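You operate a simulated robot arm through the tools that you are given. There is no shell and no other tool.

The job below is to be done with a simulated two-armed robot. You get a single attempt, and the scene is never put back.

## Task
Rub the burr off the shell on the grey mat with the red pad.
Fine: stand the shell between the turntable's pegs and brake it with the yellow lever first; put the pad back after. Set down upright: what you pick out.
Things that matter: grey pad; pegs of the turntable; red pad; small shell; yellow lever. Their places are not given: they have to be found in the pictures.

Only the result counts: the job must be done as asked and must still hold three seconds after the hand-in. Knocking over, shifting, dropping, spilling or breaking anything else fails it.

## Robot
Two 7-joint arms with fingered hands on one trunk that stands fixed in place. Base frame: the origin is at the foot of the trunk, x ahead of it, y to its left, z up. Readings come in mm, rad, newtons and seconds.
The left shoulder is at [30, 136, 1380], the right one opposite. With the tool pointing down near the work surface each hand reaches from about 260 to 960 mm from the base axis, measured 20 degrees to its own side. Payload 5 kg a hand.
The tool frame of a hand sits at the grasp point between the pads (the TCP): z along the fingers, y along the line on which they close. The tips reach 42 mm beyond it. The gripper opens to 208 mm. The gripper's body begins 119 mm behind the TCP. The gripper is a hand of 4 fingers: y runs from the thumb to the fingers, the wrist lies at [0, 0, -332] in the tool frame, and closing takes about 1.5 s.
Orientation is that of the tool frame in the base frame, as [roll, pitch, yaw] about the fixed x, y, z axes, in that order (R = Rz(yaw) Ry(pitch) Rx(roll)). With the fingers straight down and closing along the base's y, the tool's x points along the base's -x, its y along +y and its z along -z.

## Interface
- The arms move only by the tool nudge_tool. It takes "left_deltas", "right_deltas" or both (then of equal length, played together; a hand with none holds still); each is a list of rows, each a list of 7 numbers: the turn, a rotation vector about the tool's x, y, z in units of 6 degrees (1.0 is 6 degrees), then the shift along the tool's x, y, z in units of 40 mm (1.0 is 40 mm), then the opening, from 0 (shut) to 1 (fully open). In form: [[wx, wy, wz, x, y, z, claw], ...]. A call has 1 to 20 rows; each row shifts and turns the commanded pose from where the row before left it, along the tool's axes as they then stand. A call with a number of a shift or a turn outside -1 to 1 is refused whole. A row lasts 0.2 s, in which the tool goes at most 50 mm and 0.15 rad; a call with a longer step from one row to the next is refused whole, and so is a gripper value outside its range. Where a pose cannot be reached the arm comes as near as it can. A force on the tool above 40 N (or 10 N above the force at the start of the call, whichever is more), or a blocked arm, ends the call early, and 0.2 s more pass. Each finger travels about 72 mm/s and halts on what it meets, pressing with about 33 N; the grip force reading is that of the motor and also rises with nothing between the fingers. The clock runs only during rows and for 0.2 s after the last one: add rows that do not move to give the fingers time. It gives the time, the measured TCP pose, the force on the tool (base axes), the opening and the grip force at its end, in the units of the frame above (readings bear some noise), with the torque about the TCP (base axes, N m) and any sound that the robot's microphone picked up.
- Cameras (640 x 400 px; columns grow to the right, rows downward): "scene" is now at [55.2, -0.2, 2099.3]; the picture's right is [-0.18, -0.98, 0.00], its down [-0.77, 0.14, -0.62] and it looks along [0.61, -0.11, -0.78] (base axes); focal length 321 px, centre (320, 200). "left" rides on the left gripper at [-101, 0, -145] in its tool frame; the picture's right is [0.00, -1.00, 0.00], its down [0.82, 0.00, -0.57] and it looks along [0.57, 0.00, 0.82] (tool axes); focal length 261 px, centre (320, 200). "right" rides on the right gripper at [101, 0, -145] in its tool frame; the picture's right is [0.00, 1.00, 0.00], its down [-0.82, 0.00, -0.57] and it looks along [-0.57, 0.00, 0.82] (tool axes); focal length 261 px, centre (320, 200).
- get_image(camera): a new picture of that camera. It takes no simulated time.
- move_column(by): slides the trunk up (or, below 0, down) by that many mm; the arms and the scene camera ride with it, the base frame stays. It gives what a move gives, with no picture.
- grasp_type(shape, hand): the hand has 4 fingers and takes this shape, open, in about a second: jaw (thumb against the fingers, like two jaws); tri (thumb and two fingers); tip (a fingertip pinch); poke (one finger out to press); point (the index stretched); flat (the hand flat); cup (the hand cupped); fist (a fist). The gripper value then closes the fingers along that shape, each until it touches; the sizes above hold for jaw. It gives what a move gives, with no picture.
- pan_tilt(pan, tilt): turns the head with the scene camera to pan (to the left, within 2.496 rad either way) and tilt (down, from -0.506 to 1.204), counted from straight ahead of the robot. It gives what a move gives.
- probe_pixels(camera, pixels): for up to 12 pixels [column, row] of the newest picture of that camera ("zoom" is the newest enlarged one), the place [x, y, z] in the base frame of the surface seen there, good to about 2 mm, but the place of the scene camera against the robot may be out by one fixed shift of up to 25 mm in any direction. It takes no simulated time.
- enlarge(camera, box): a new picture of the part [left, top, right, bottom] of that camera's present view, enlarged. It takes no simulated time.
- sign_off(): hands the job in; it is judged then, once.

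Unless the task says otherwise, let go and move clear before handing in.

The tools are called after "Call:" by a JSON object that holds its "op" and its "data". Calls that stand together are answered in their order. nudge_tool: Moves the arms, as the interface text tells. Its arguments: {"type":"object","properties":{"left_deltas":{"type":"array","items":{"type":"array","items":{"type":"number"}}},"right_deltas":{"type":"array","items":{"type":"array","items":{"type":"number"}}}},"required":[]} The other tools are called the same way: move_column (by) slides the trunk up or down; grasp_type (shape, hand) gives the hand a shape; pan_tilt (pan, tilt) turns the head that bears the scene camera; get_image (camera) takes a picture; probe_pixels (camera, pixels) gives the place of the surface under pixels of a picture; enlarge (camera, box) takes an enlarged picture of a part of a camera's view; sign_off () hands the job in.

At the start:

```text
t: 0.0
left_position: [767.5, 309.0, 1357.4]
left_tcp_rot: [3.14, -0.001, 3.141]
left_ft_force: [-0.3, -0.7, 0.5]
left_ft_torque: [0.0, 0.03, 0.03]
left_finger_gap: 207.6
left_finger_force: 0.0
left_shape: jaw
right_position: [696.1, -304.7, 1328.7]
right_tcp_rot: [-3.141, 0.001, 3.141]
right_ft_force: [-0.4, 0.3, 0.8]
right_ft_torque: [-0.02, 0.0, 0.01]
right_finger_gap: 207.7
right_finger_force: 0.1
right_shape: jaw
trunk travel left (down, up): [-400.0, 90.0]
head pan, tilt: [-0.185, 0.902]
```

scene: 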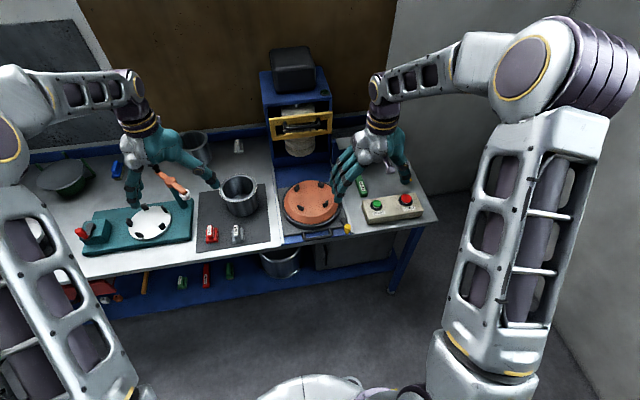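
right: 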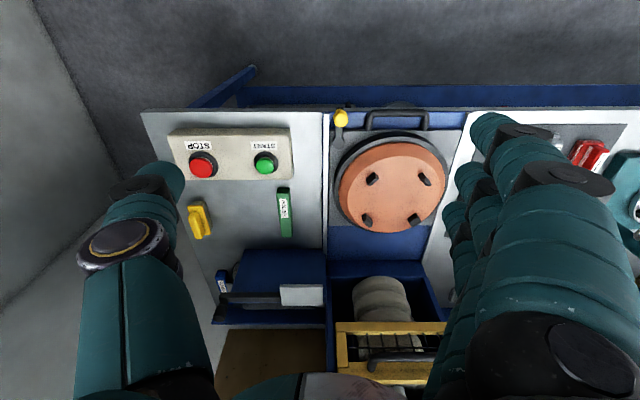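
left: 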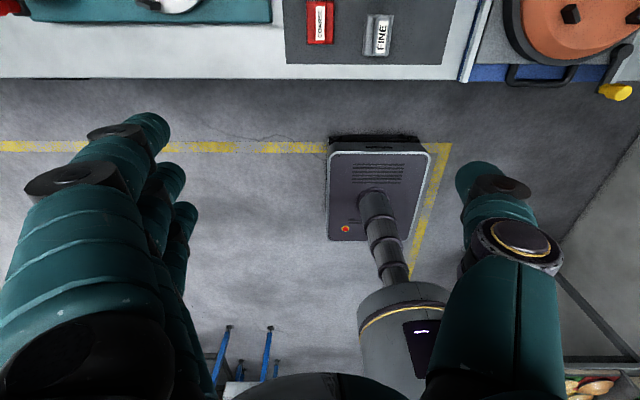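

The first pictures show a metal shell at about (240,195) on a grey mat with a red pad (212,235) and a grey pad (237,234), and the turntable with pegs at (312,203) with a yellow-tipped lever at (348,228). I'll enlarge these areas to see the details.

Call:
{"op": "enlarge", "data": {"camera": "scene", "box": [180, 150, 300, 260]}}

Call:
{"op": "enlarge", "data": {"camera": "scene", "box": [260, 90, 440, 250]}}

Call:
{"op": "enlarge", "data": {"camera": "scene", "box": [20, 110, 240, 310]}}

```text
3.64 times, centred on (240, 205) of scene
```

zoom: 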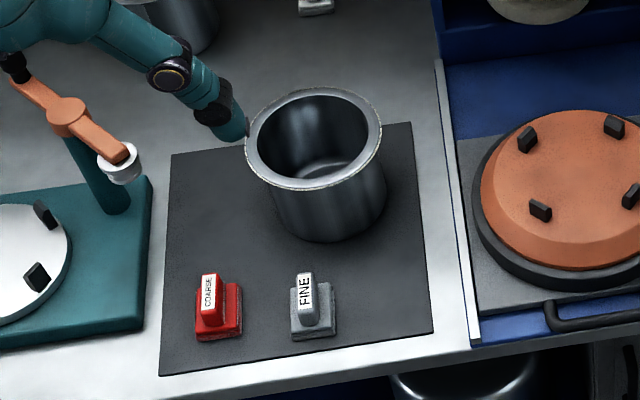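

```text
2.50 times, centred on (350, 170) of scene
```

zoom: 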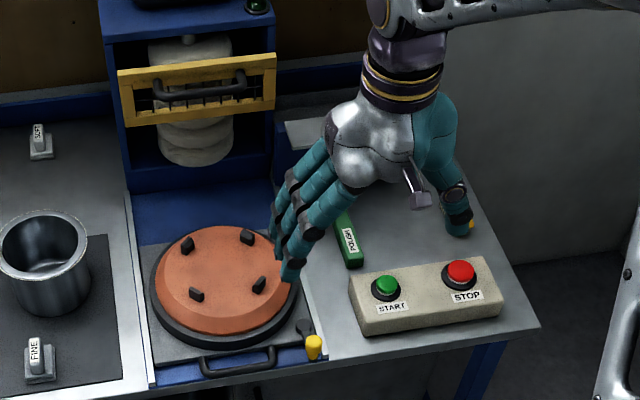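

```text
2.00 times, centred on (130, 210) of scene
```

zoom: 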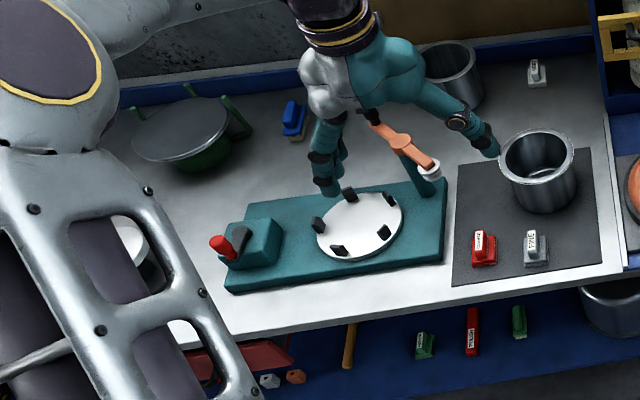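

There are two turntables: the brown one at zoom2 (225,280) with four pegs and the yellow lever, and a white one on a teal base with a red lever. I'll probe positions on both and on the shell and pads.

Call:
{"op": "enlarge", "data": {"camera": "scene", "box": [180, 150, 300, 260]}}

Call:
{"op": "probe_pixels", "data": {"camera": "zoom", "pixels": [[208, 275], [230, 295], [232, 335], [303, 277], [325, 300], [310, 337], [254, 140], [374, 120], [320, 93], [312, 180], [320, 165], [325, 235]]}}

Call:
{"op": "enlarge", "data": {"camera": "scene", "box": [260, 150, 370, 250]}}

Call:
{"op": "enlarge", "data": {"camera": "right", "box": [310, 100, 470, 250]}}

```text
3.64 times, centred on (240, 205) of scene
```

zoom: 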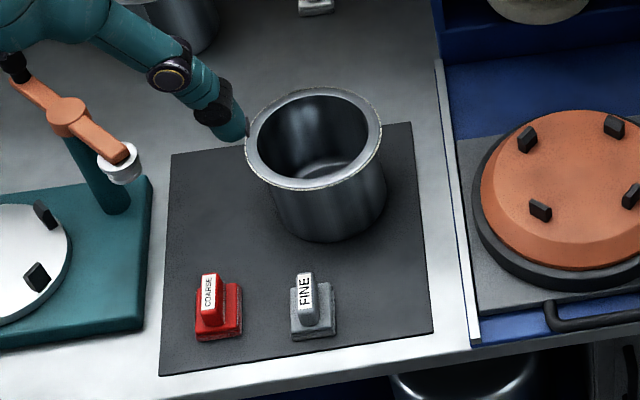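

```text
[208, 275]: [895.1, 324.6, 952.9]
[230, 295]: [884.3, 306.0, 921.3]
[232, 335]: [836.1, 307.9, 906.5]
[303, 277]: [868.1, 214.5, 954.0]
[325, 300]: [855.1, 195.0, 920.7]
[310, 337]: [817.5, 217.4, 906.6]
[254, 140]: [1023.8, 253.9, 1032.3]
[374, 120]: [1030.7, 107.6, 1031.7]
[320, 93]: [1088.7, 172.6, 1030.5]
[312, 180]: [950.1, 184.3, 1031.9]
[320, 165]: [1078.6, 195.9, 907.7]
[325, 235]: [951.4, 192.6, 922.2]
```

```text
4.00 times, centred on (315, 200) of scene
```

zoom: 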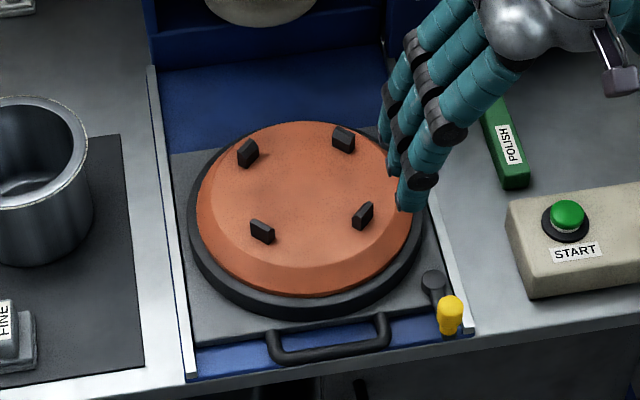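

```text
2.67 times, centred on (390, 175) of right
```

zoom: 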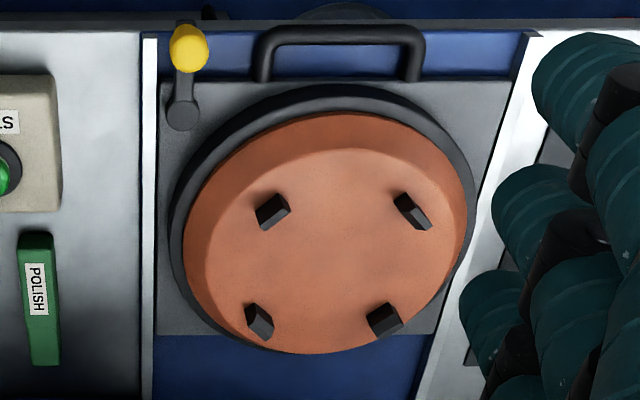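

The right-hand camera sees the brown turntable well (pegs in the zoom at (272,210), (412,210), (385,320), (258,320); lever knob (188,45)). I'll probe those for accurate locations and tilt the left hand forward to see the mat.

Call:
{"op": "probe_pixels", "data": {"camera": "zoom", "pixels": [[275, 203], [405, 203], [395, 312], [250, 312], [335, 250], [183, 110], [187, 85], [190, 45], [165, 250], [340, 35], [320, 135], [345, 345]]}}

Call:
{"op": "nudge_tool", "data": {"left_deltas": [[0, -1, 0, 0, -0.3, 0, 1], [0, -1, 0, 0, -0.3, 0, 1], [0, -1, 0, 0, -0.3, 0, 1], [0, -1, 0, 0, -0.3, 0, 1], [0, -1, 0, 0, -0.3, 0, 1], [0, -1, 0, 0, -0.3, 0, 1], [0, -1, 0, 0, -0.3, 0, 1], [0, -1, 0, 0, -0.3, 0, 1], [0, -1, 0, 0, -0.3, 0, 1]]}}

Call:
{"op": "get_image", "data": {"camera": "left"}}

Call:
{"op": "get_image", "data": {"camera": "scene"}}

```text
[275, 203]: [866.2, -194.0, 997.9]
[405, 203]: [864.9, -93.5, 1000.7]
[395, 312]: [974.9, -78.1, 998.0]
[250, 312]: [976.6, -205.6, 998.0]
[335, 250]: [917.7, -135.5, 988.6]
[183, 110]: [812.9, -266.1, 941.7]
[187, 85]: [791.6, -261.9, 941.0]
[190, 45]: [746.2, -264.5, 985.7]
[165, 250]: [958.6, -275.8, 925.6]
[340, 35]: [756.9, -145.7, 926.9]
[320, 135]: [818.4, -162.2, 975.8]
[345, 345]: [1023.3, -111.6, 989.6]
```

```text
t: 2.0
left_position: [768.1, 201.2, 1357.3]
left_tcp_rot: [3.141, 0.943, -3.141]
left_ft_force: [1.7, -0.8, -0.6]
left_ft_torque: [0.0, 0.05, 0.04]
left_finger_gap: 207.9
left_finger_force: 0.0
left_shape: jaw
right_position: [695.9, -304.7, 1328.3]
right_tcp_rot: [3.14, -0.001, 3.141]
right_ft_force: [-0.6, 0.0, -0.3]
right_ft_torque: [-0.01, 0.0, -0.01]
right_finger_gap: 207.7
right_finger_force: 0.0
right_shape: jaw
trunk travel left (down, up): [-400.0, 90.0]
head pan, tilt: [-0.185, 0.902]
```

```text
taken
```

left: 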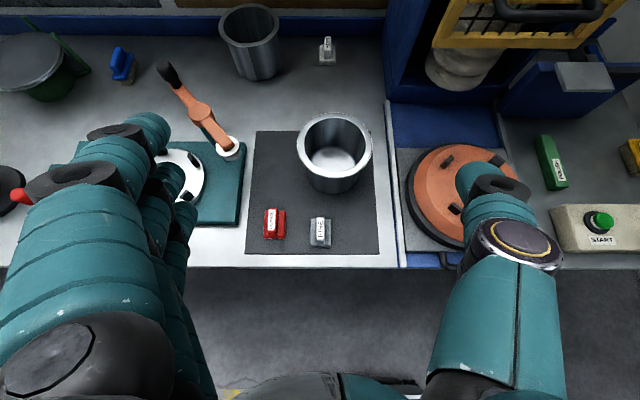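

```text
taken
```

scene: 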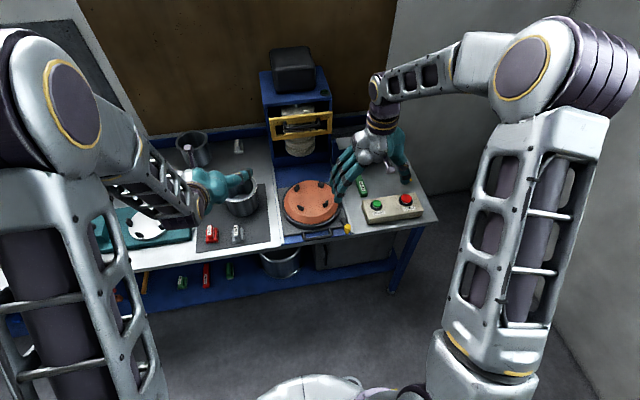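

From the left camera, the shell is at (334,150), the red pad at (274,222), the grey pad at (320,230). I'll enlarge and probe accurately.

Call:
{"op": "enlarge", "data": {"camera": "left", "box": [240, 100, 400, 260]}}

Call:
{"op": "probe_pixels", "data": {"camera": "zoom", "pixels": [[272, 90], [415, 110], [344, 35], [344, 170], [335, 230], [256, 230], [250, 275], [310, 285], [320, 320], [225, 300], [345, 120], [180, 200]]}}

Call:
{"op": "enlarge", "data": {"camera": "left", "box": [290, 100, 380, 200]}}

Call:
{"op": "enlarge", "data": {"camera": "left", "box": [250, 195, 350, 260]}}

```text
2.50 times, centred on (320, 180) of left
```

zoom: 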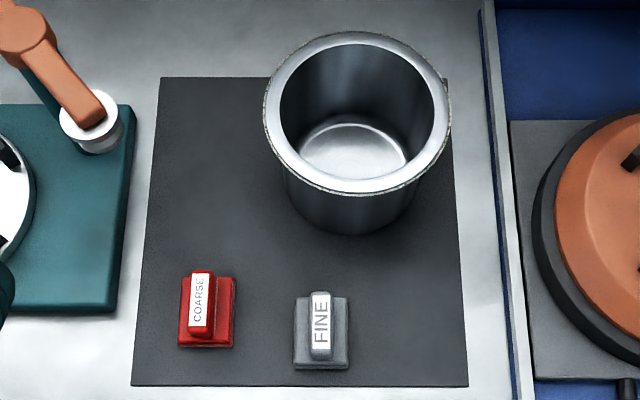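

```text
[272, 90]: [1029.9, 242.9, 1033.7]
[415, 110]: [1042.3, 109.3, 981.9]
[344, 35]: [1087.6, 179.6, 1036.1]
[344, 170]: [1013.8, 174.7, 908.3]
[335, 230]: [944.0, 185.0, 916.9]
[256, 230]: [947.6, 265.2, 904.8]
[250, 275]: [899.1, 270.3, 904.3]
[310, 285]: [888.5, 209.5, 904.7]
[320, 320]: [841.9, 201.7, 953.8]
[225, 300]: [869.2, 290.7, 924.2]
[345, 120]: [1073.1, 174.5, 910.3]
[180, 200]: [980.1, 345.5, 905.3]
```

```text
4.00 times, centred on (335, 150) of left
```

zoom: 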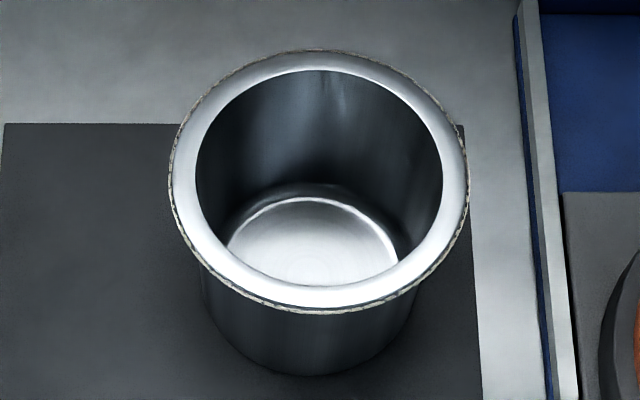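

```text
6.15 times, centred on (300, 228) of left
```

zoom: 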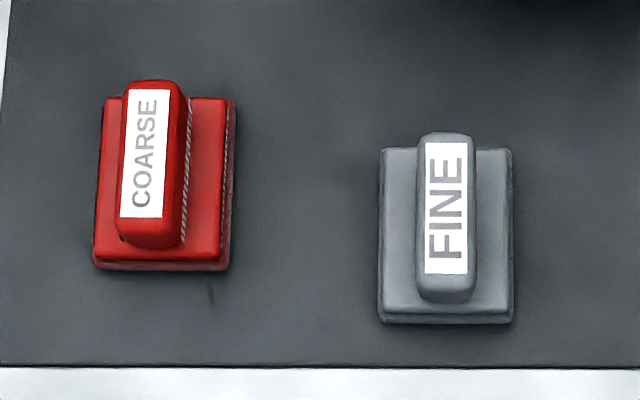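

The ragged burr runs along the outer edge of the shell's flange. The newest zoom shows both pads clearly, so I'll probe the red pad's handle and base corners, then the shell's rim and body.

Call:
{"op": "probe_pixels", "data": {"camera": "zoom", "pixels": [[150, 88], [150, 150], [150, 225], [130, 150], [170, 150], [210, 105], [215, 250], [105, 250], [225, 180], [180, 262], [450, 140], [450, 280]]}}

Call:
{"op": "enlarge", "data": {"camera": "left", "box": [290, 100, 380, 200]}}

Call:
{"op": "probe_pixels", "data": {"camera": "zoom", "pixels": [[175, 180], [463, 180], [320, 60], [320, 298], [185, 120], [455, 120], [215, 330], [405, 330], [310, 365], [310, 320], [260, 360], [360, 360]]}}

Call:
{"op": "probe_pixels", "data": {"camera": "zoom", "pixels": [[320, 75], [320, 105], [320, 140], [205, 170], [215, 200], [438, 170], [320, 282], [250, 250], [300, 305], [400, 290], [240, 290], [60, 300]]}}

```text
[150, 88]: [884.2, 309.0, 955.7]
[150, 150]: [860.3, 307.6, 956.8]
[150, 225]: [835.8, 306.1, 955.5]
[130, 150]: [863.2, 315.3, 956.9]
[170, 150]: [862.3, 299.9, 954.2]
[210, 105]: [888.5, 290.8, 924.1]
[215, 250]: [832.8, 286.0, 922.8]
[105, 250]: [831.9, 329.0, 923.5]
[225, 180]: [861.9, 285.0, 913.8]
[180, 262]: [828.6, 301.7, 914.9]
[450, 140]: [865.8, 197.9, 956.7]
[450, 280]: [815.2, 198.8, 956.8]
```

```text
4.00 times, centred on (335, 150) of left
```

zoom: 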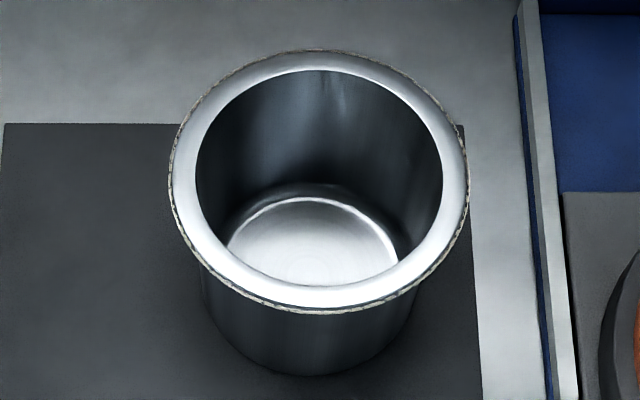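

```text
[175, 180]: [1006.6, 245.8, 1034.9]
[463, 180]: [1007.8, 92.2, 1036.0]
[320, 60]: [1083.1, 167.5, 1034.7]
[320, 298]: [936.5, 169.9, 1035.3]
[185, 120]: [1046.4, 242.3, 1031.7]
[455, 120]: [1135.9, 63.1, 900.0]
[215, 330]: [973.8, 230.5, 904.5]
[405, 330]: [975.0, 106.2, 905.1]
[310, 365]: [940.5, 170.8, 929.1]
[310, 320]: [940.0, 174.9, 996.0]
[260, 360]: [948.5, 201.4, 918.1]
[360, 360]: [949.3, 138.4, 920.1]
```

```text
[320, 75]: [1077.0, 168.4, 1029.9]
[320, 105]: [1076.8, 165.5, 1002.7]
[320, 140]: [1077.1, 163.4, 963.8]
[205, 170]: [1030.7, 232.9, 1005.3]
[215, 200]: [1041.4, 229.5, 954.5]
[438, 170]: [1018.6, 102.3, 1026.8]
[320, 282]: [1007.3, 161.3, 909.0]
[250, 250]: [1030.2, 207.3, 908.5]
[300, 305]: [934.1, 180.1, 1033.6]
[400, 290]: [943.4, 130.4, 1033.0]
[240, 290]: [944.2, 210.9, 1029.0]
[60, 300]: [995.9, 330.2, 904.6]
```

The rim measures centre ≈(1010,169), outer radius ≈77, body radius ≈70, z 905–1035; the red pad is at ≈(860,307) with a 20 mm-wide handle. Next I need a close look at the lever and the nearby control box, and the orange probe arm near the mat.

Call:
{"op": "enlarge", "data": {"camera": "left", "box": [150, 50, 260, 170]}}

Call:
{"op": "probe_pixels", "data": {"camera": "left", "pixels": [[230, 148], [200, 115], [170, 75], [220, 150], [250, 40], [327, 48], [245, 200], [222, 80], [280, 60], [460, 60], [392, 110], [420, 250]]}}

Call:
{"op": "enlarge", "data": {"camera": "right", "box": [310, 95, 380, 155]}}

Call:
{"op": "probe_pixels", "data": {"camera": "right", "pixels": [[340, 110], [342, 125], [340, 120], [291, 130], [291, 175], [265, 160], [203, 165], [285, 220], [175, 130], [402, 118], [335, 200], [325, 160]]}}

```text
3.33 times, centred on (205, 110) of left
```

zoom: 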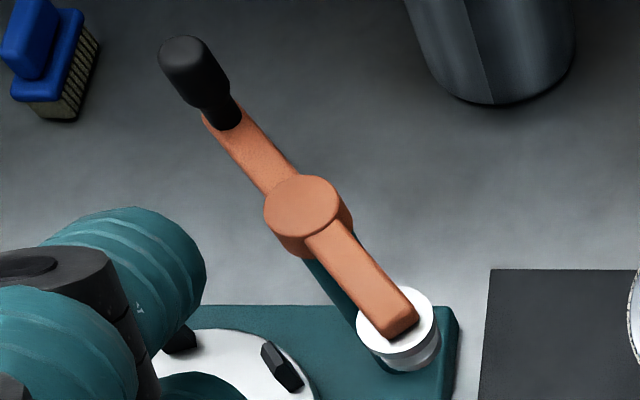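

```text
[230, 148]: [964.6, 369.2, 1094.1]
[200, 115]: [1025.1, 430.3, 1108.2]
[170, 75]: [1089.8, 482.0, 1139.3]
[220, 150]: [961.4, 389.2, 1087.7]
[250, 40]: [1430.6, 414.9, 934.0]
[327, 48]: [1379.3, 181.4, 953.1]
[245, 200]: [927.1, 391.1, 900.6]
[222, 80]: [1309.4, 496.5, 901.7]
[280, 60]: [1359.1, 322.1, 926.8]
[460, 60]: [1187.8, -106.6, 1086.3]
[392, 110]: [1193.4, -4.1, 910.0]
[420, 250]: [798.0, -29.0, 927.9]
```

```text
6.67 times, centred on (345, 125) of right
```

zoom: 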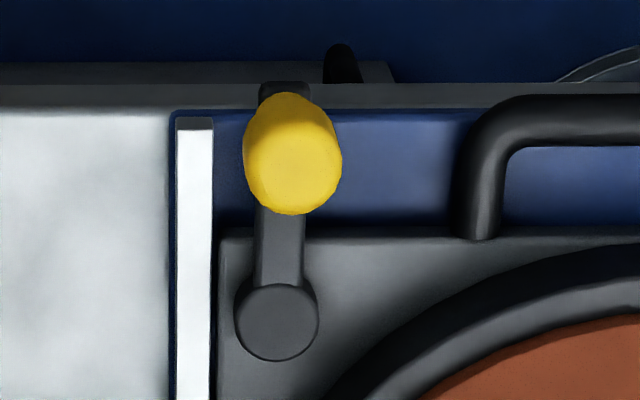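

```text
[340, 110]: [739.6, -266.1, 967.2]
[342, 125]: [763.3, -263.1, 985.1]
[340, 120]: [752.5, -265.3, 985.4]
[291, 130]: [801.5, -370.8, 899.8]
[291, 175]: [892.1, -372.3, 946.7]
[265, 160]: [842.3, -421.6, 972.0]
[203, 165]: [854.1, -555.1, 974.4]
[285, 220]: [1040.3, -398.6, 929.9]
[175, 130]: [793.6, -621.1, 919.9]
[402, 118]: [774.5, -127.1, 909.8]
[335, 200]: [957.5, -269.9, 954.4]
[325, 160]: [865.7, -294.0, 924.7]
```

The bar lever pivots at ≈(813,-266) with the yellow knob at ≈(748,-265), and the orange arm near the mat stays at y>365, so there's room for the left hand. I'll bring the left hand, tilted 24° forward, above the shell and draw the right hand back out of the way.

Call:
{"op": "nudge_tool", "data": {"left_deltas": [[0, 1, 0, 0, 0, 0, 1], [0, 1, 0, 0, 0, 0, 1], [0, 1, 0, 0, 0, 0, 1], [0, 1, 0, 0, 0, 0, 1], [0, 1, 0, 0, 0, 0, 1], [0, 0, 0, -0.561, -0.114, 0.864, 1], [0, 0, 0, -0.561, -0.114, 0.864, 1], [0, 0, 0, -0.561, -0.114, 0.864, 1], [0, 0, 0, -0.561, -0.114, 0.864, 1], [0, 0, 0, -0.561, -0.114, 0.864, 1], [0, 0, 0, -0.561, -0.114, 0.864, 1], [0, 0, 0, -0.561, -0.114, 0.864, 1]], "right_deltas": [[0, 0, 0, 0.5, -0.5, 0, 1], [0, 0, 0, 0.5, -0.5, 0, 1], [0, 0, 0, 0.5, -0.5, 0, 1], [0, 0, 0, 0.5, -0.5, 0, 1], [0, 0, 0, 0.5, -0.5, 0, 1], [0, 0, 0, 0, 0, 0, 1], [0, 0, 0, 0, 0, 0, 1], [0, 0, 0, 0, 0, 0, 1], [0, 0, 0, 0, 0, 0, 1], [0, 0, 0, 0, 0, 0, 1], [0, 0, 0, 0, 0, 0, 1], [0, 0, 0, 0, 0, 0, 1]]}}

Call:
{"op": "get_image", "data": {"camera": "left"}}

Call:
{"op": "get_image", "data": {"camera": "scene"}}

Call:
{"op": "get_image", "data": {"camera": "right"}}

```text
t: 4.6
left_position: [1010.5, 170.7, 1196.0]
left_tcp_rot: [-3.141, 0.416, 3.141]
left_ft_force: [1.8, 0.1, -0.4]
left_ft_torque: [0.0, 0.17, -0.03]
left_finger_gap: 208.2
left_finger_force: 0.1
left_shape: jaw
right_position: [598.5, -404.2, 1328.4]
right_tcp_rot: [-3.141, -0.002, -3.141]
right_ft_force: [1.5, 0.5, 0.4]
right_ft_torque: [-0.02, 0.16, -0.03]
right_finger_gap: 207.9
right_finger_force: 0.0
right_shape: jaw
trunk travel left (down, up): [-400.0, 90.0]
head pan, tilt: [-0.185, 0.902]
```

```text
taken
```

left: 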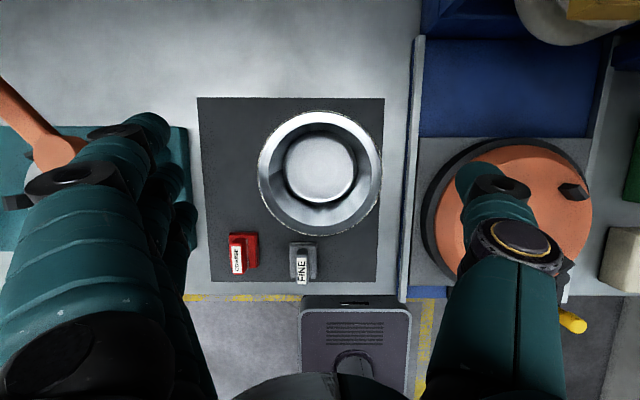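

```text
taken
```

scene: 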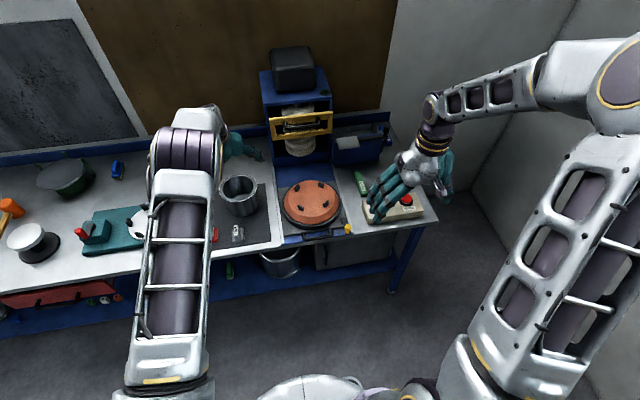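

```text
taken
```

right: 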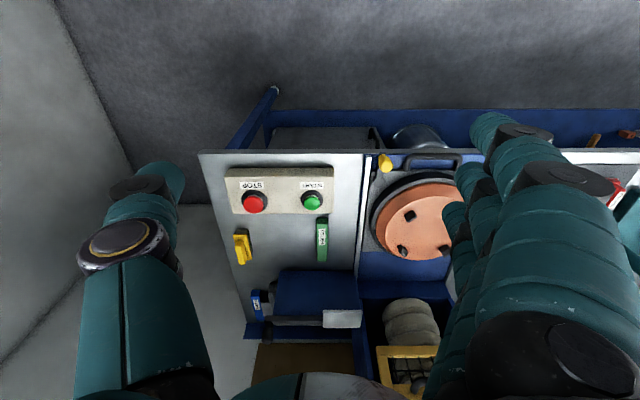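

The shell is now centred at column 320 under the left hand. I'll probe its rim for an exact centre before descending.

Call:
{"op": "enlarge", "data": {"camera": "left", "box": [240, 100, 400, 250]}}

Call:
{"op": "probe_pixels", "data": {"camera": "left", "pixels": [[262, 172], [377, 172], [320, 115], [320, 231], [286, 168], [353, 168], [280, 213], [360, 213], [278, 133], [362, 133], [246, 240], [320, 170]]}}

```text
2.67 times, centred on (320, 175) of left
```

zoom: 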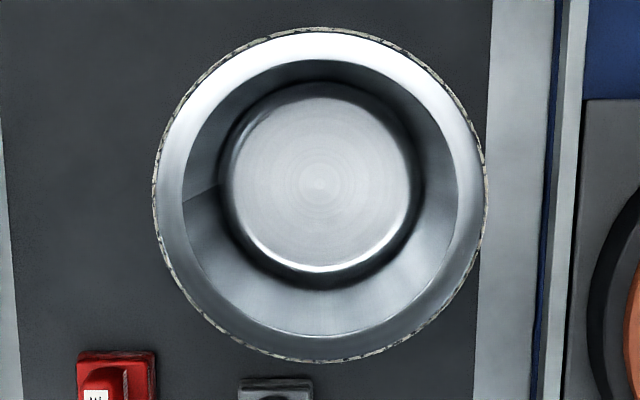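

```text
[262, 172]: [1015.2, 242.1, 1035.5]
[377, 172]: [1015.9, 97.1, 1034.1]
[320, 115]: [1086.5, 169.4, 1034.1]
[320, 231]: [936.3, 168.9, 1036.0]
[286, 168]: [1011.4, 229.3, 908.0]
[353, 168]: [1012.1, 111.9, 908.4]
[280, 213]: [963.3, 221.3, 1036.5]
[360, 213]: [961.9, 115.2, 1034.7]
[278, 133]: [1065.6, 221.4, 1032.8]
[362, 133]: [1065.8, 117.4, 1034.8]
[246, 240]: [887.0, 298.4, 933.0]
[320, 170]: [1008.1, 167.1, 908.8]
```

The rim centre is (1011,169.5), which matches the hand's position. I'll lower the open hand straight down around the shell to z≈1000.

Call:
{"op": "nudge_tool", "data": {"left_deltas": [[0, 0, 0, 0.396, 0, 0.896, 1], [0, 0, 0, 0.396, 0, 0.896, 1], [0, 0, 0, 0.396, 0, 0.896, 1], [0, 0, 0, 0.396, 0, 0.896, 1], [0, 0, 0, 0.396, 0, 0.896, 1], [0, 0, 0, 0, 0, 0, 1]]}}

Call:
{"op": "get_image", "data": {"camera": "left"}}

Call:
{"op": "enlarge", "data": {"camera": "scene", "box": [160, 90, 320, 250]}}

```text
t: 6.0
left_position: [1007.7, 169.7, 1005.1]
left_tcp_rot: [-3.139, 0.418, -3.141]
left_ft_force: [-0.2, -0.3, 0.5]
left_ft_torque: [-0.01, -0.07, 0.03]
left_finger_gap: 207.7
left_finger_force: 0.1
left_shape: jaw
right_position: [594.4, -405.9, 1329.4]
right_tcp_rot: [-3.141, 0.001, 3.141]
right_ft_force: [-1.0, -0.6, 0.5]
right_ft_torque: [0.08, -0.05, 0.01]
right_finger_gap: 207.7
right_finger_force: 0.1
right_shape: jaw
trunk travel left (down, up): [-400.0, 90.0]
head pan, tilt: [-0.185, 0.902]
```

```text
taken
```

left: 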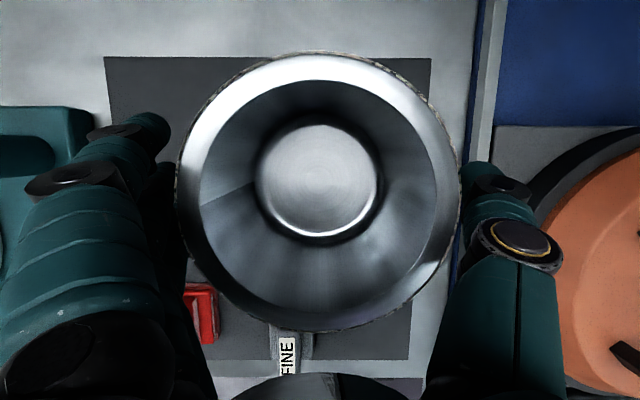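

```text
2.50 times, centred on (240, 170) of scene
```

zoom: 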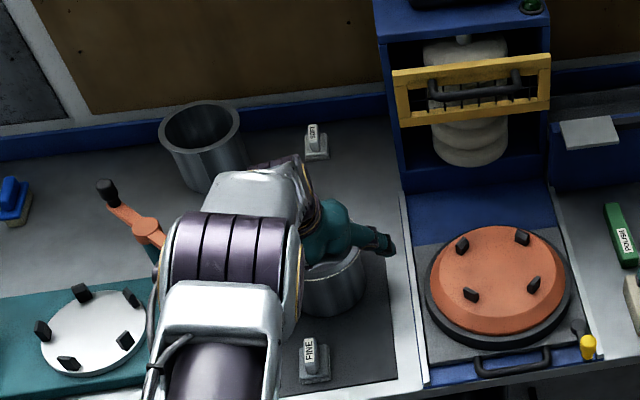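

The fingers straddle the shell without contact (forces near zero). I'll close the hand on it.

Call:
{"op": "nudge_tool", "data": {"left_deltas": [[0, 0, 0, 0, 0, 0, 0.6], [0, 0, 0, 0, 0, 0, 0.6], [0, 0, 0, 0, 0, 0, 0.4], [0, 0, 0, 0, 0, 0, 0.4], [0, 0, 0, 0, 0, 0, 0.2], [0, 0, 0, 0, 0, 0, 0.2], [0, 0, 0, 0, 0, 0, 0.2], [0, 0, 0, 0, 0, 0, 0.2]]}}

Call:
{"op": "get_image", "data": {"camera": "left"}}

```text
t: 7.8
left_position: [1008.5, 168.7, 1004.3]
left_tcp_rot: [-3.141, 0.419, 3.141]
left_ft_force: [0.4, -1.1, -0.3]
left_ft_torque: [0.06, -0.01, 0.02]
left_finger_gap: 132.9
left_finger_force: 33.1
left_shape: jaw
right_position: [596.6, -405.2, 1329.8]
right_tcp_rot: [3.14, 0.001, 3.141]
right_ft_force: [0.2, 0.0, -0.3]
right_ft_torque: [0.02, 0.01, 0.0]
right_finger_gap: 207.8
right_finger_force: 0.0
right_shape: jaw
trunk travel left (down, up): [-400.0, 90.0]
head pan, tilt: [-0.185, 0.902]
```

```text
taken
```

left: 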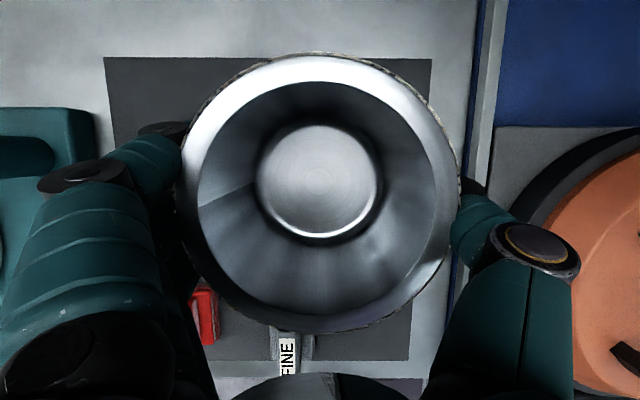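

The hand holds the shell (gap 132.9 mm, 33 N). I'll lift it a little first and check.

Call:
{"op": "nudge_tool", "data": {"left_deltas": [[0, 0, 0, -0.1, 0, -0.23, 0.2], [0, 0, 0, -0.1, 0, -0.23, 0.2], [0, 0, 0, -0.1, 0, -0.23, 0.2], [0, 0, 0, 0, 0, 0, 0.2]]}}

Call:
{"op": "get_image", "data": {"camera": "left"}}

Call:
{"op": "enlarge", "data": {"camera": "scene", "box": [180, 130, 300, 250]}}

```text
t: 8.8
left_position: [1007.9, 169.1, 1034.9]
left_tcp_rot: [3.141, 0.418, 3.141]
left_ft_force: [-0.3, 1.0, -1.5]
left_ft_torque: [0.03, -0.01, -0.01]
left_finger_gap: 132.6
left_finger_force: 32.8
left_shape: jaw
right_position: [595.1, -404.4, 1330.2]
right_tcp_rot: [3.141, 0.0, -3.141]
right_ft_force: [0.5, 0.4, -0.4]
right_ft_torque: [-0.02, 0.02, -0.01]
right_finger_gap: 207.6
right_finger_force: 0.1
right_shape: jaw
trunk travel left (down, up): [-400.0, 90.0]
head pan, tilt: [-0.185, 0.902]
```

```text
taken
```

left: 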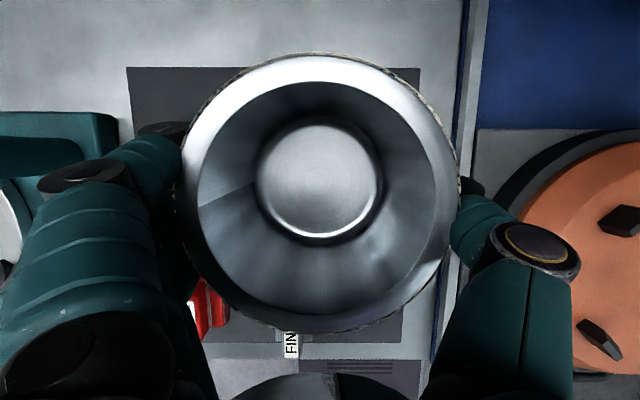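

```text
3.33 times, centred on (240, 190) of scene
```

zoom: 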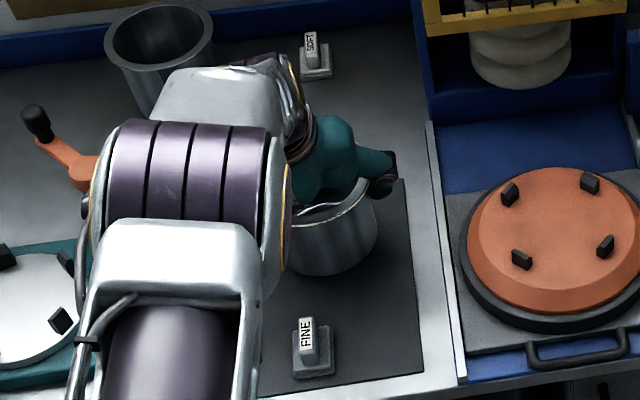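

The shell is lifted and held steadily (about 1–2 N weight). I'll probe its rim to verify it is level and see its offset to the TCP.

Call:
{"op": "probe_pixels", "data": {"camera": "left", "pixels": [[320, 60], [320, 322], [190, 200], [450, 200], [230, 100], [420, 100], [250, 300], [390, 300], [318, 180], [270, 180], [365, 180], [318, 230]]}}

```text
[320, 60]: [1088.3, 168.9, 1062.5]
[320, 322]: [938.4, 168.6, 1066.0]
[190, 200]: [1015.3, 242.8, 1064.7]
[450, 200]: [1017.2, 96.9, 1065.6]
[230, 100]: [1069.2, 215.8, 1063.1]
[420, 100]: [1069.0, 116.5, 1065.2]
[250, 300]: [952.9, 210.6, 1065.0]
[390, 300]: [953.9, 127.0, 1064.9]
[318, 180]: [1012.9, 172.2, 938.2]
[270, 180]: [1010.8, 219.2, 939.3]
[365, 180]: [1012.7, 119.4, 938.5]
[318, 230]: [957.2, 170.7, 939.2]
```

The shell is level, its rim centre at TCP+(5,0.5,+30). Now I'll measure the pegs precisely: the scene camera sees them unobstructed, and I'll calibrate its shift against the grey pad (known from the left camera).

Call:
{"op": "enlarge", "data": {"camera": "scene", "box": [270, 165, 355, 240]}}

Call:
{"op": "enlarge", "data": {"camera": "right", "box": [360, 140, 480, 270]}}

```text
5.33 times, centred on (312, 202) of scene
```

zoom: 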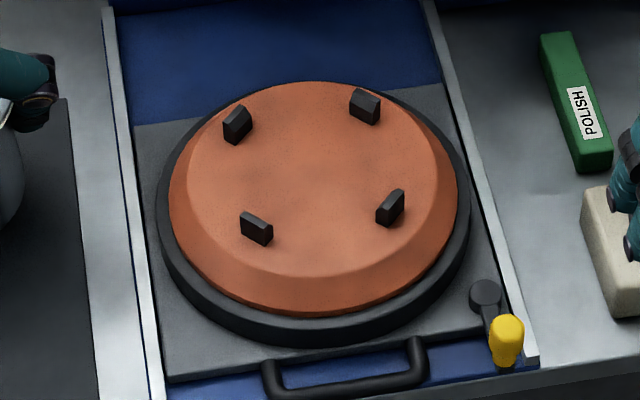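

```text
3.08 times, centred on (420, 205) of right
```

zoom: 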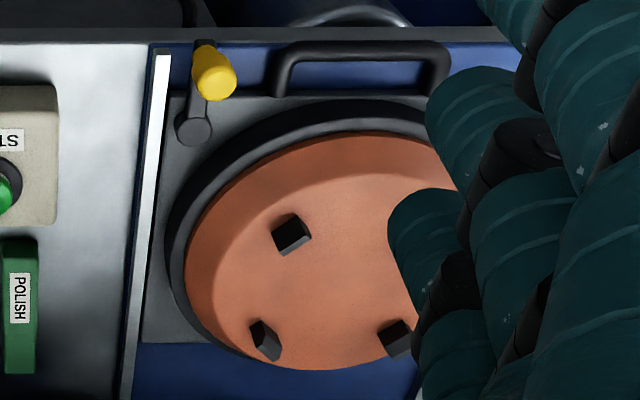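

Call:
{"op": "enlarge", "data": {"camera": "scene", "box": [270, 165, 355, 240]}}

Call:
{"op": "probe_pixels", "data": {"camera": "zoom", "pixels": [[240, 130], [236, 118], [363, 110], [366, 96], [257, 222], [255, 232], [391, 200], [388, 212], [313, 170], [485, 290], [507, 325], [490, 315]]}}

Call:
{"op": "enlarge", "data": {"camera": "scene", "box": [210, 210, 250, 245]}}

Call:
{"op": "probe_pixels", "data": {"camera": "scene", "pixels": [[237, 228], [237, 233], [237, 238], [365, 187], [390, 208], [300, 233], [385, 202]]}}

Call:
{"op": "probe_pixels", "data": {"camera": "left", "pixels": [[292, 340], [292, 350], [622, 216], [600, 325]]}}

Call:
{"op": "probe_pixels", "data": {"camera": "right", "pixels": [[385, 162], [310, 201], [252, 203], [409, 214], [403, 247], [447, 246]]}}

```text
5.33 times, centred on (312, 202) of scene
```

zoom: 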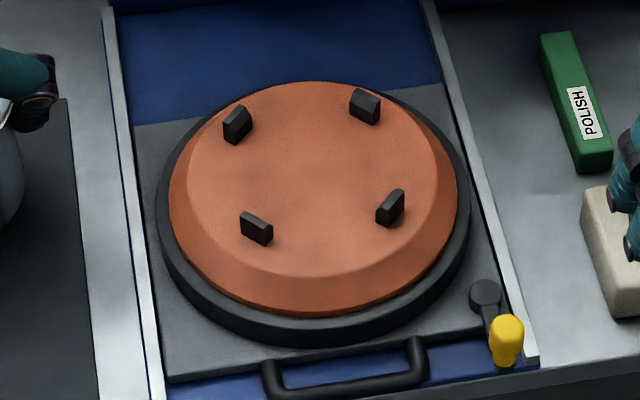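

```text
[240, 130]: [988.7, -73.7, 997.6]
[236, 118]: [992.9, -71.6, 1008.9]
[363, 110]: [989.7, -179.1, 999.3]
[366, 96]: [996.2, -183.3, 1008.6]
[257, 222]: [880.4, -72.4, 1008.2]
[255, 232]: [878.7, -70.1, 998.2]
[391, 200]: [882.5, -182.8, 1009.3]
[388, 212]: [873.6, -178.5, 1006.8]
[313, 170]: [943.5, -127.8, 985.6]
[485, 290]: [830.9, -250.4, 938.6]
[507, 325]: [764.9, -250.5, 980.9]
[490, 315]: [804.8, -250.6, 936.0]
```

```text
11.43 times, centred on (230, 228) of scene
```

zoom: 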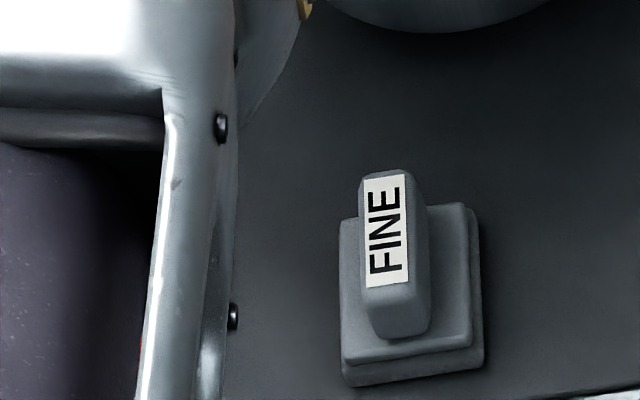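

```text
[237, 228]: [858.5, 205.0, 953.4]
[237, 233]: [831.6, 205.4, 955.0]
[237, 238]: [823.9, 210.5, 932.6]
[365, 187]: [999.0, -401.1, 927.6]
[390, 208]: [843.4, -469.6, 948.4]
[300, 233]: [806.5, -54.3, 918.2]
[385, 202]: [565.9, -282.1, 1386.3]
```

```text
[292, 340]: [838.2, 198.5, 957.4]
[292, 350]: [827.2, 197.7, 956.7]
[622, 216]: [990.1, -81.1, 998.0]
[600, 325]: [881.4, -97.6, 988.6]
```

```text
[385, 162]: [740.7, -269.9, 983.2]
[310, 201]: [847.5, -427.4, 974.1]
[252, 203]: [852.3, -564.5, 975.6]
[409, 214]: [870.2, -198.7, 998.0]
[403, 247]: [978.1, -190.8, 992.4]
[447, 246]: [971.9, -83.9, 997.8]
```

The pegs are ~79 mm from the table centre at roughly (924,-143); the shell radius is 70, so I need a few mm accuracy. I'll bring the right hand back to its first viewing pose to probe the peg tops directly while the left hand lifts the shell.

Call:
{"op": "nudge_tool", "data": {"left_deltas": [[0, 0, 0, -0.3, 0, -0.69, 0.2], [0, 0, 0, -0.3, 0, -0.69, 0.2], [0, 0, 0, -0.3, 0, -0.69, 0.2], [0, 0, 0, -0.3, 0, -0.69, 0.2], [0, 0, 0, -0.3, 0, -0.69, 0.2], [0, 0, 0, 0, 0, 0, 0.2]], "right_deltas": [[0, 0, 0, -0.5, 0.7, 0, 1], [0, 0, 0, -0.5, 0.7, 0, 1], [0, 0, 0, -0.5, 0.7, 0, 1], [0, 0, 0, -0.5, 0.7, 0, 1], [0, 0, 0, -0.5, 0.7, 0, 1], [0, 0, 0, 0, 0, 0, 1]]}}

Call:
{"op": "enlarge", "data": {"camera": "right", "box": [280, 90, 440, 260]}}

```text
t: 10.2
left_position: [1009.3, 169.4, 1184.1]
left_tcp_rot: [-3.141, 0.421, 3.142]
left_ft_force: [0.1, -0.1, -1.4]
left_ft_torque: [0.02, -0.01, 0.0]
left_finger_gap: 132.6
left_finger_force: 33.0
left_shape: jaw
right_position: [698.2, -265.2, 1329.6]
right_tcp_rot: [-3.141, -0.001, -3.141]
right_ft_force: [-0.2, 0.3, 0.5]
right_ft_torque: [0.06, 0.04, 0.02]
right_finger_gap: 207.9
right_finger_force: 0.0
right_shape: jaw
trunk travel left (down, up): [-400.0, 90.0]
head pan, tilt: [-0.185, 0.902]
```

```text
2.35 times, centred on (360, 175) of right
```

zoom: 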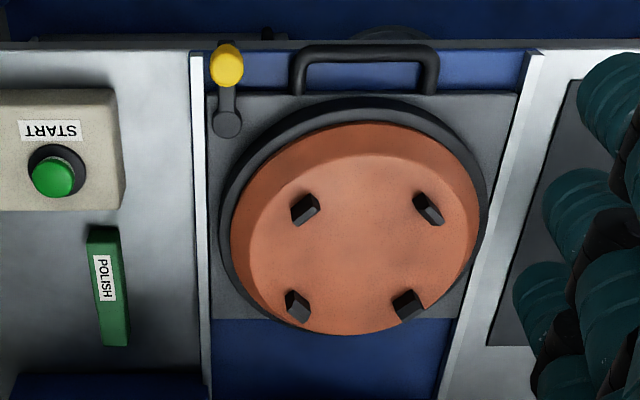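

Call:
{"op": "enlarge", "data": {"camera": "right", "box": [340, 160, 410, 235]}}

```text
5.33 times, centred on (375, 198) of right
```

zoom: 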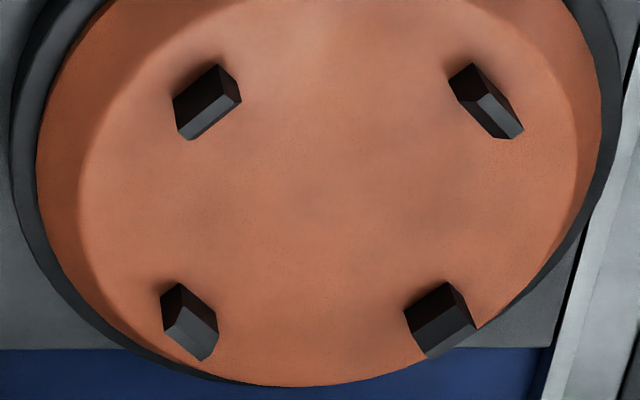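

Call:
{"op": "probe_pixels", "data": {"camera": "zoom", "pixels": [[212, 115], [190, 134], [235, 98], [495, 115], [475, 97], [516, 133], [192, 335], [208, 350], [176, 322], [445, 332], [468, 320], [425, 345]]}}

Call:
{"op": "probe_pixels", "data": {"camera": "zoom", "pixels": [[205, 95], [480, 110], [185, 300], [435, 305], [100, 100], [60, 150], [15, 150], [585, 60], [612, 60], [300, 10], [300, 384], [330, 200]]}}

```text
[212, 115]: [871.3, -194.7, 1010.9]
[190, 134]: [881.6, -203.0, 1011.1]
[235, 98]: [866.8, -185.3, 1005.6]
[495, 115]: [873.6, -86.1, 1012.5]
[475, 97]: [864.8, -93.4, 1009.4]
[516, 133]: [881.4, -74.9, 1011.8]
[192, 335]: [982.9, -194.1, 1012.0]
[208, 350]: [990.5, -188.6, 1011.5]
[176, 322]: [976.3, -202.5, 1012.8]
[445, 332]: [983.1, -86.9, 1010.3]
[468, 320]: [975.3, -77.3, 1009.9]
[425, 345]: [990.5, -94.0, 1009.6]
```

```text
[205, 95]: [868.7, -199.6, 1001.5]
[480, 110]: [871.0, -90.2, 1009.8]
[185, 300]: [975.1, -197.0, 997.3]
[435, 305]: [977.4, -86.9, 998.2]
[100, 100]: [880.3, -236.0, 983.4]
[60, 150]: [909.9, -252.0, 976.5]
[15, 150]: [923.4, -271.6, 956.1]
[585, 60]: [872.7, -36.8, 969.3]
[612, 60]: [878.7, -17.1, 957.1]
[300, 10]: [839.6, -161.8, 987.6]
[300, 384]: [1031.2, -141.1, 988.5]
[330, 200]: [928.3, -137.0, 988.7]
```

Peg-top centres are (871,-195), (874,-86), (983,-194), (983,-87), giving a table centre of (927.7,-140.5) with an inner peg radius ≈73. Now I'll fit the shell's centre in the hand more precisely.

Call:
{"op": "enlarge", "data": {"camera": "left", "box": [170, 40, 470, 340]}}

Call:
{"op": "probe_pixels", "data": {"camera": "left", "pixels": [[320, 57], [320, 327], [182, 200], [456, 200], [246, 81], [396, 81], [226, 286], [414, 286], [203, 130], [440, 130], [196, 240], [444, 240]]}}

Call:
{"op": "probe_pixels", "data": {"camera": "left", "pixels": [[320, 95], [320, 250], [210, 180], [430, 180], [250, 120], [390, 120], [230, 240], [405, 240], [318, 150], [318, 200], [290, 180], [350, 180]]}}

```text
1.33 times, centred on (320, 190) of left
```

zoom: 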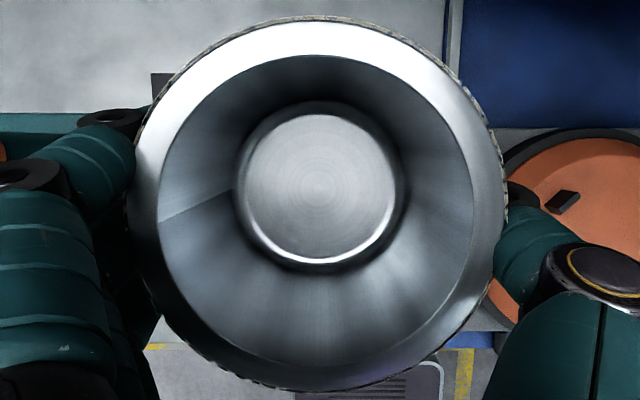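

```text
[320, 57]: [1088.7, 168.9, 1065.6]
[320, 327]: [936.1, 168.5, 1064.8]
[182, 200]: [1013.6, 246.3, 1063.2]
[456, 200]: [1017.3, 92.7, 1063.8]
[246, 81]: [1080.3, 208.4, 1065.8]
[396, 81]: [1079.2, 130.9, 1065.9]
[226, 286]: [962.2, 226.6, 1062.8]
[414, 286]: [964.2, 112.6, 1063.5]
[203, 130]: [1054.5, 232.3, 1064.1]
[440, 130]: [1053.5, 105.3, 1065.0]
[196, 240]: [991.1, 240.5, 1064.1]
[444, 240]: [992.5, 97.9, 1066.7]
```

```text
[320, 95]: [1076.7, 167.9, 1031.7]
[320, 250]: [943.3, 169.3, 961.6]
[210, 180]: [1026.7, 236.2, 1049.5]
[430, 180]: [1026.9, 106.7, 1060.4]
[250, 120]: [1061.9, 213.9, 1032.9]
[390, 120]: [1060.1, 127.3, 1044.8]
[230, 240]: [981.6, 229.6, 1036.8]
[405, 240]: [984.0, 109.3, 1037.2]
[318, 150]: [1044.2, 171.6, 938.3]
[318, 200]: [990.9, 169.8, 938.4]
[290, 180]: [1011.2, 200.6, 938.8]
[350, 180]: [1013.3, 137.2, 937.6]
```

The shell centre sits at TCP+(4.3,0.4) with its bottom 100 mm below the TCP. I'll clear the right hand away, then carry the shell above the turntable centre at (927.7,-140.5).

Call:
{"op": "nudge_tool", "data": {"left_deltas": [[0, 0, 0, 0, 0, 0, 0.2], [0, 0, 0, 0, 0, 0, 0.2], [0, 0, 0, 0, 0, 0, 0.2], [0, 0, 0, 0, 0, 0, 0.2], [0, 0, 0, 0, 0, 0, 0.2], [0, 0, 0, 0, 0, 0, 0.2], [0, 0, 0, 0.196, -0.775, -0.088, 0.2], [0, 0, 0, 0.196, -0.775, -0.088, 0.2], [0, 0, 0, 0.196, -0.775, -0.088, 0.2], [0, 0, 0, 0.196, -0.775, -0.088, 0.2], [0, 0, 0, 0.196, -0.775, -0.088, 0.2], [0, 0, 0, 0.196, -0.775, -0.088, 0.2], [0, 0, 0, 0.196, -0.775, -0.088, 0.2], [0, 0, 0, 0.196, -0.775, -0.088, 0.2], [0, 0, 0, 0.196, -0.775, -0.088, 0.2], [0, 0, 0, 0.196, -0.775, -0.088, 0.2], [0, 0, 0, 0, 0, 0, 0.2]], "right_deltas": [[0, 0, 0, 0.5, -0.9, 0, 1], [0, 0, 0, 0.5, -0.9, 0, 1], [0, 0, 0, 0.5, -0.9, 0, 1], [0, 0, 0, 0.5, -0.9, 0, 1], [0, 0, 0, 0.5, -0.9, 0, 1], [0, 0, 0, 0.5, -0.9, 0, 1], [0, 0, 0, 0, 0, 0, 1], [0, 0, 0, 0, 0, 0, 1], [0, 0, 0, 0, 0, 0, 1], [0, 0, 0, 0, 0, 0, 1], [0, 0, 0, 0, 0, 0, 1], [0, 0, 0, 0, 0, 0, 1], [0, 0, 0, 0, 0, 0, 1], [0, 0, 0, 0, 0, 0, 1], [0, 0, 0, 0, 0, 0, 1], [0, 0, 0, 0, 0, 0, 1], [0, 0, 0, 0, 0, 0, 1]]}}

Call:
{"op": "get_image", "data": {"camera": "left"}}

Call:
{"op": "get_image", "data": {"camera": "scene"}}

Call:
{"op": "get_image", "data": {"camera": "right"}}

```text
t: 13.8
left_position: [922.9, -140.5, 1184.0]
left_tcp_rot: [3.141, 0.418, -3.141]
left_ft_force: [0.5, 0.1, -2.9]
left_ft_torque: [-0.08, 0.05, -0.04]
left_finger_gap: 132.6
left_finger_force: 32.8
left_shape: jaw
right_position: [576.6, -480.4, 1327.9]
right_tcp_rot: [-3.141, 0.001, 3.141]
right_ft_force: [0.0, 0.3, -0.4]
right_ft_torque: [-0.05, 0.02, 0.01]
right_finger_gap: 207.9
right_finger_force: 0.1
right_shape: jaw
trunk travel left (down, up): [-400.0, 90.0]
head pan, tilt: [-0.185, 0.902]
```

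```text
taken
```

left: 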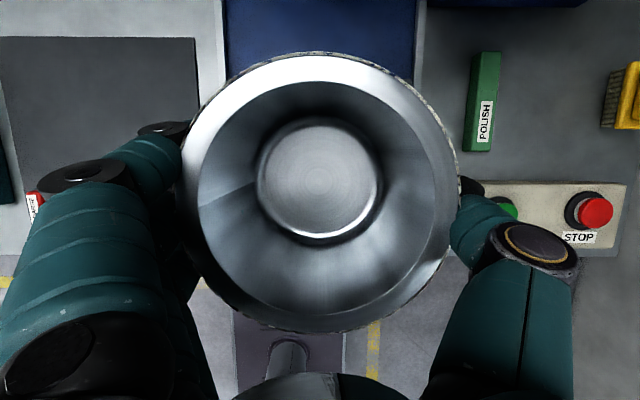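

```text
taken
```

scene: 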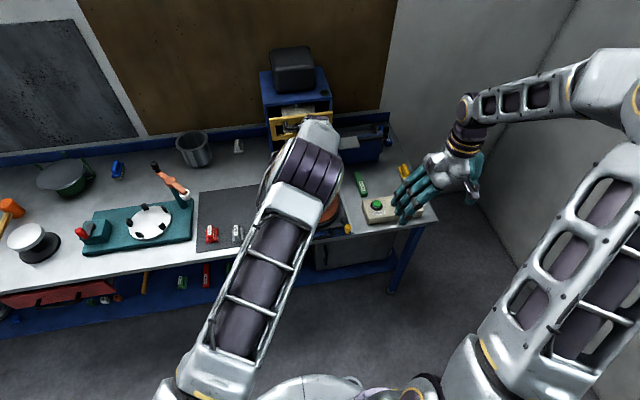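

```text
taken
```

right: 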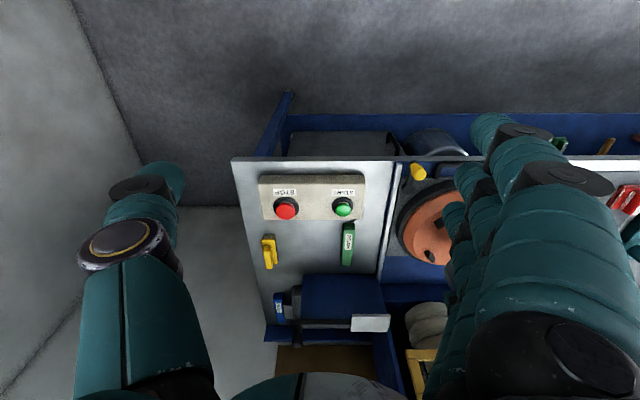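

The shell hovers over the turntable. I'll probe its rim once more here to check the centre against (927.7,-140.5).

Call:
{"op": "probe_pixels", "data": {"camera": "left", "pixels": [[320, 57], [320, 327], [182, 200], [456, 200], [246, 81], [396, 81], [226, 286], [414, 286], [320, 95], [320, 250], [217, 180], [423, 180]]}}

```text
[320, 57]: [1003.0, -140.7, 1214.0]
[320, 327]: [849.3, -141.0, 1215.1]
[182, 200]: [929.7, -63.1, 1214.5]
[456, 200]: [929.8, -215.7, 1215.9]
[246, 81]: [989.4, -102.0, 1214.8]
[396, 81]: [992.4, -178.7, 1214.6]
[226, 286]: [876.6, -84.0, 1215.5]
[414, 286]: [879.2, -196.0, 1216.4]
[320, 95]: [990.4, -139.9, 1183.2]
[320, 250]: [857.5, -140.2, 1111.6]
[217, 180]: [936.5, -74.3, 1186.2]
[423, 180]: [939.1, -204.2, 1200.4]
```

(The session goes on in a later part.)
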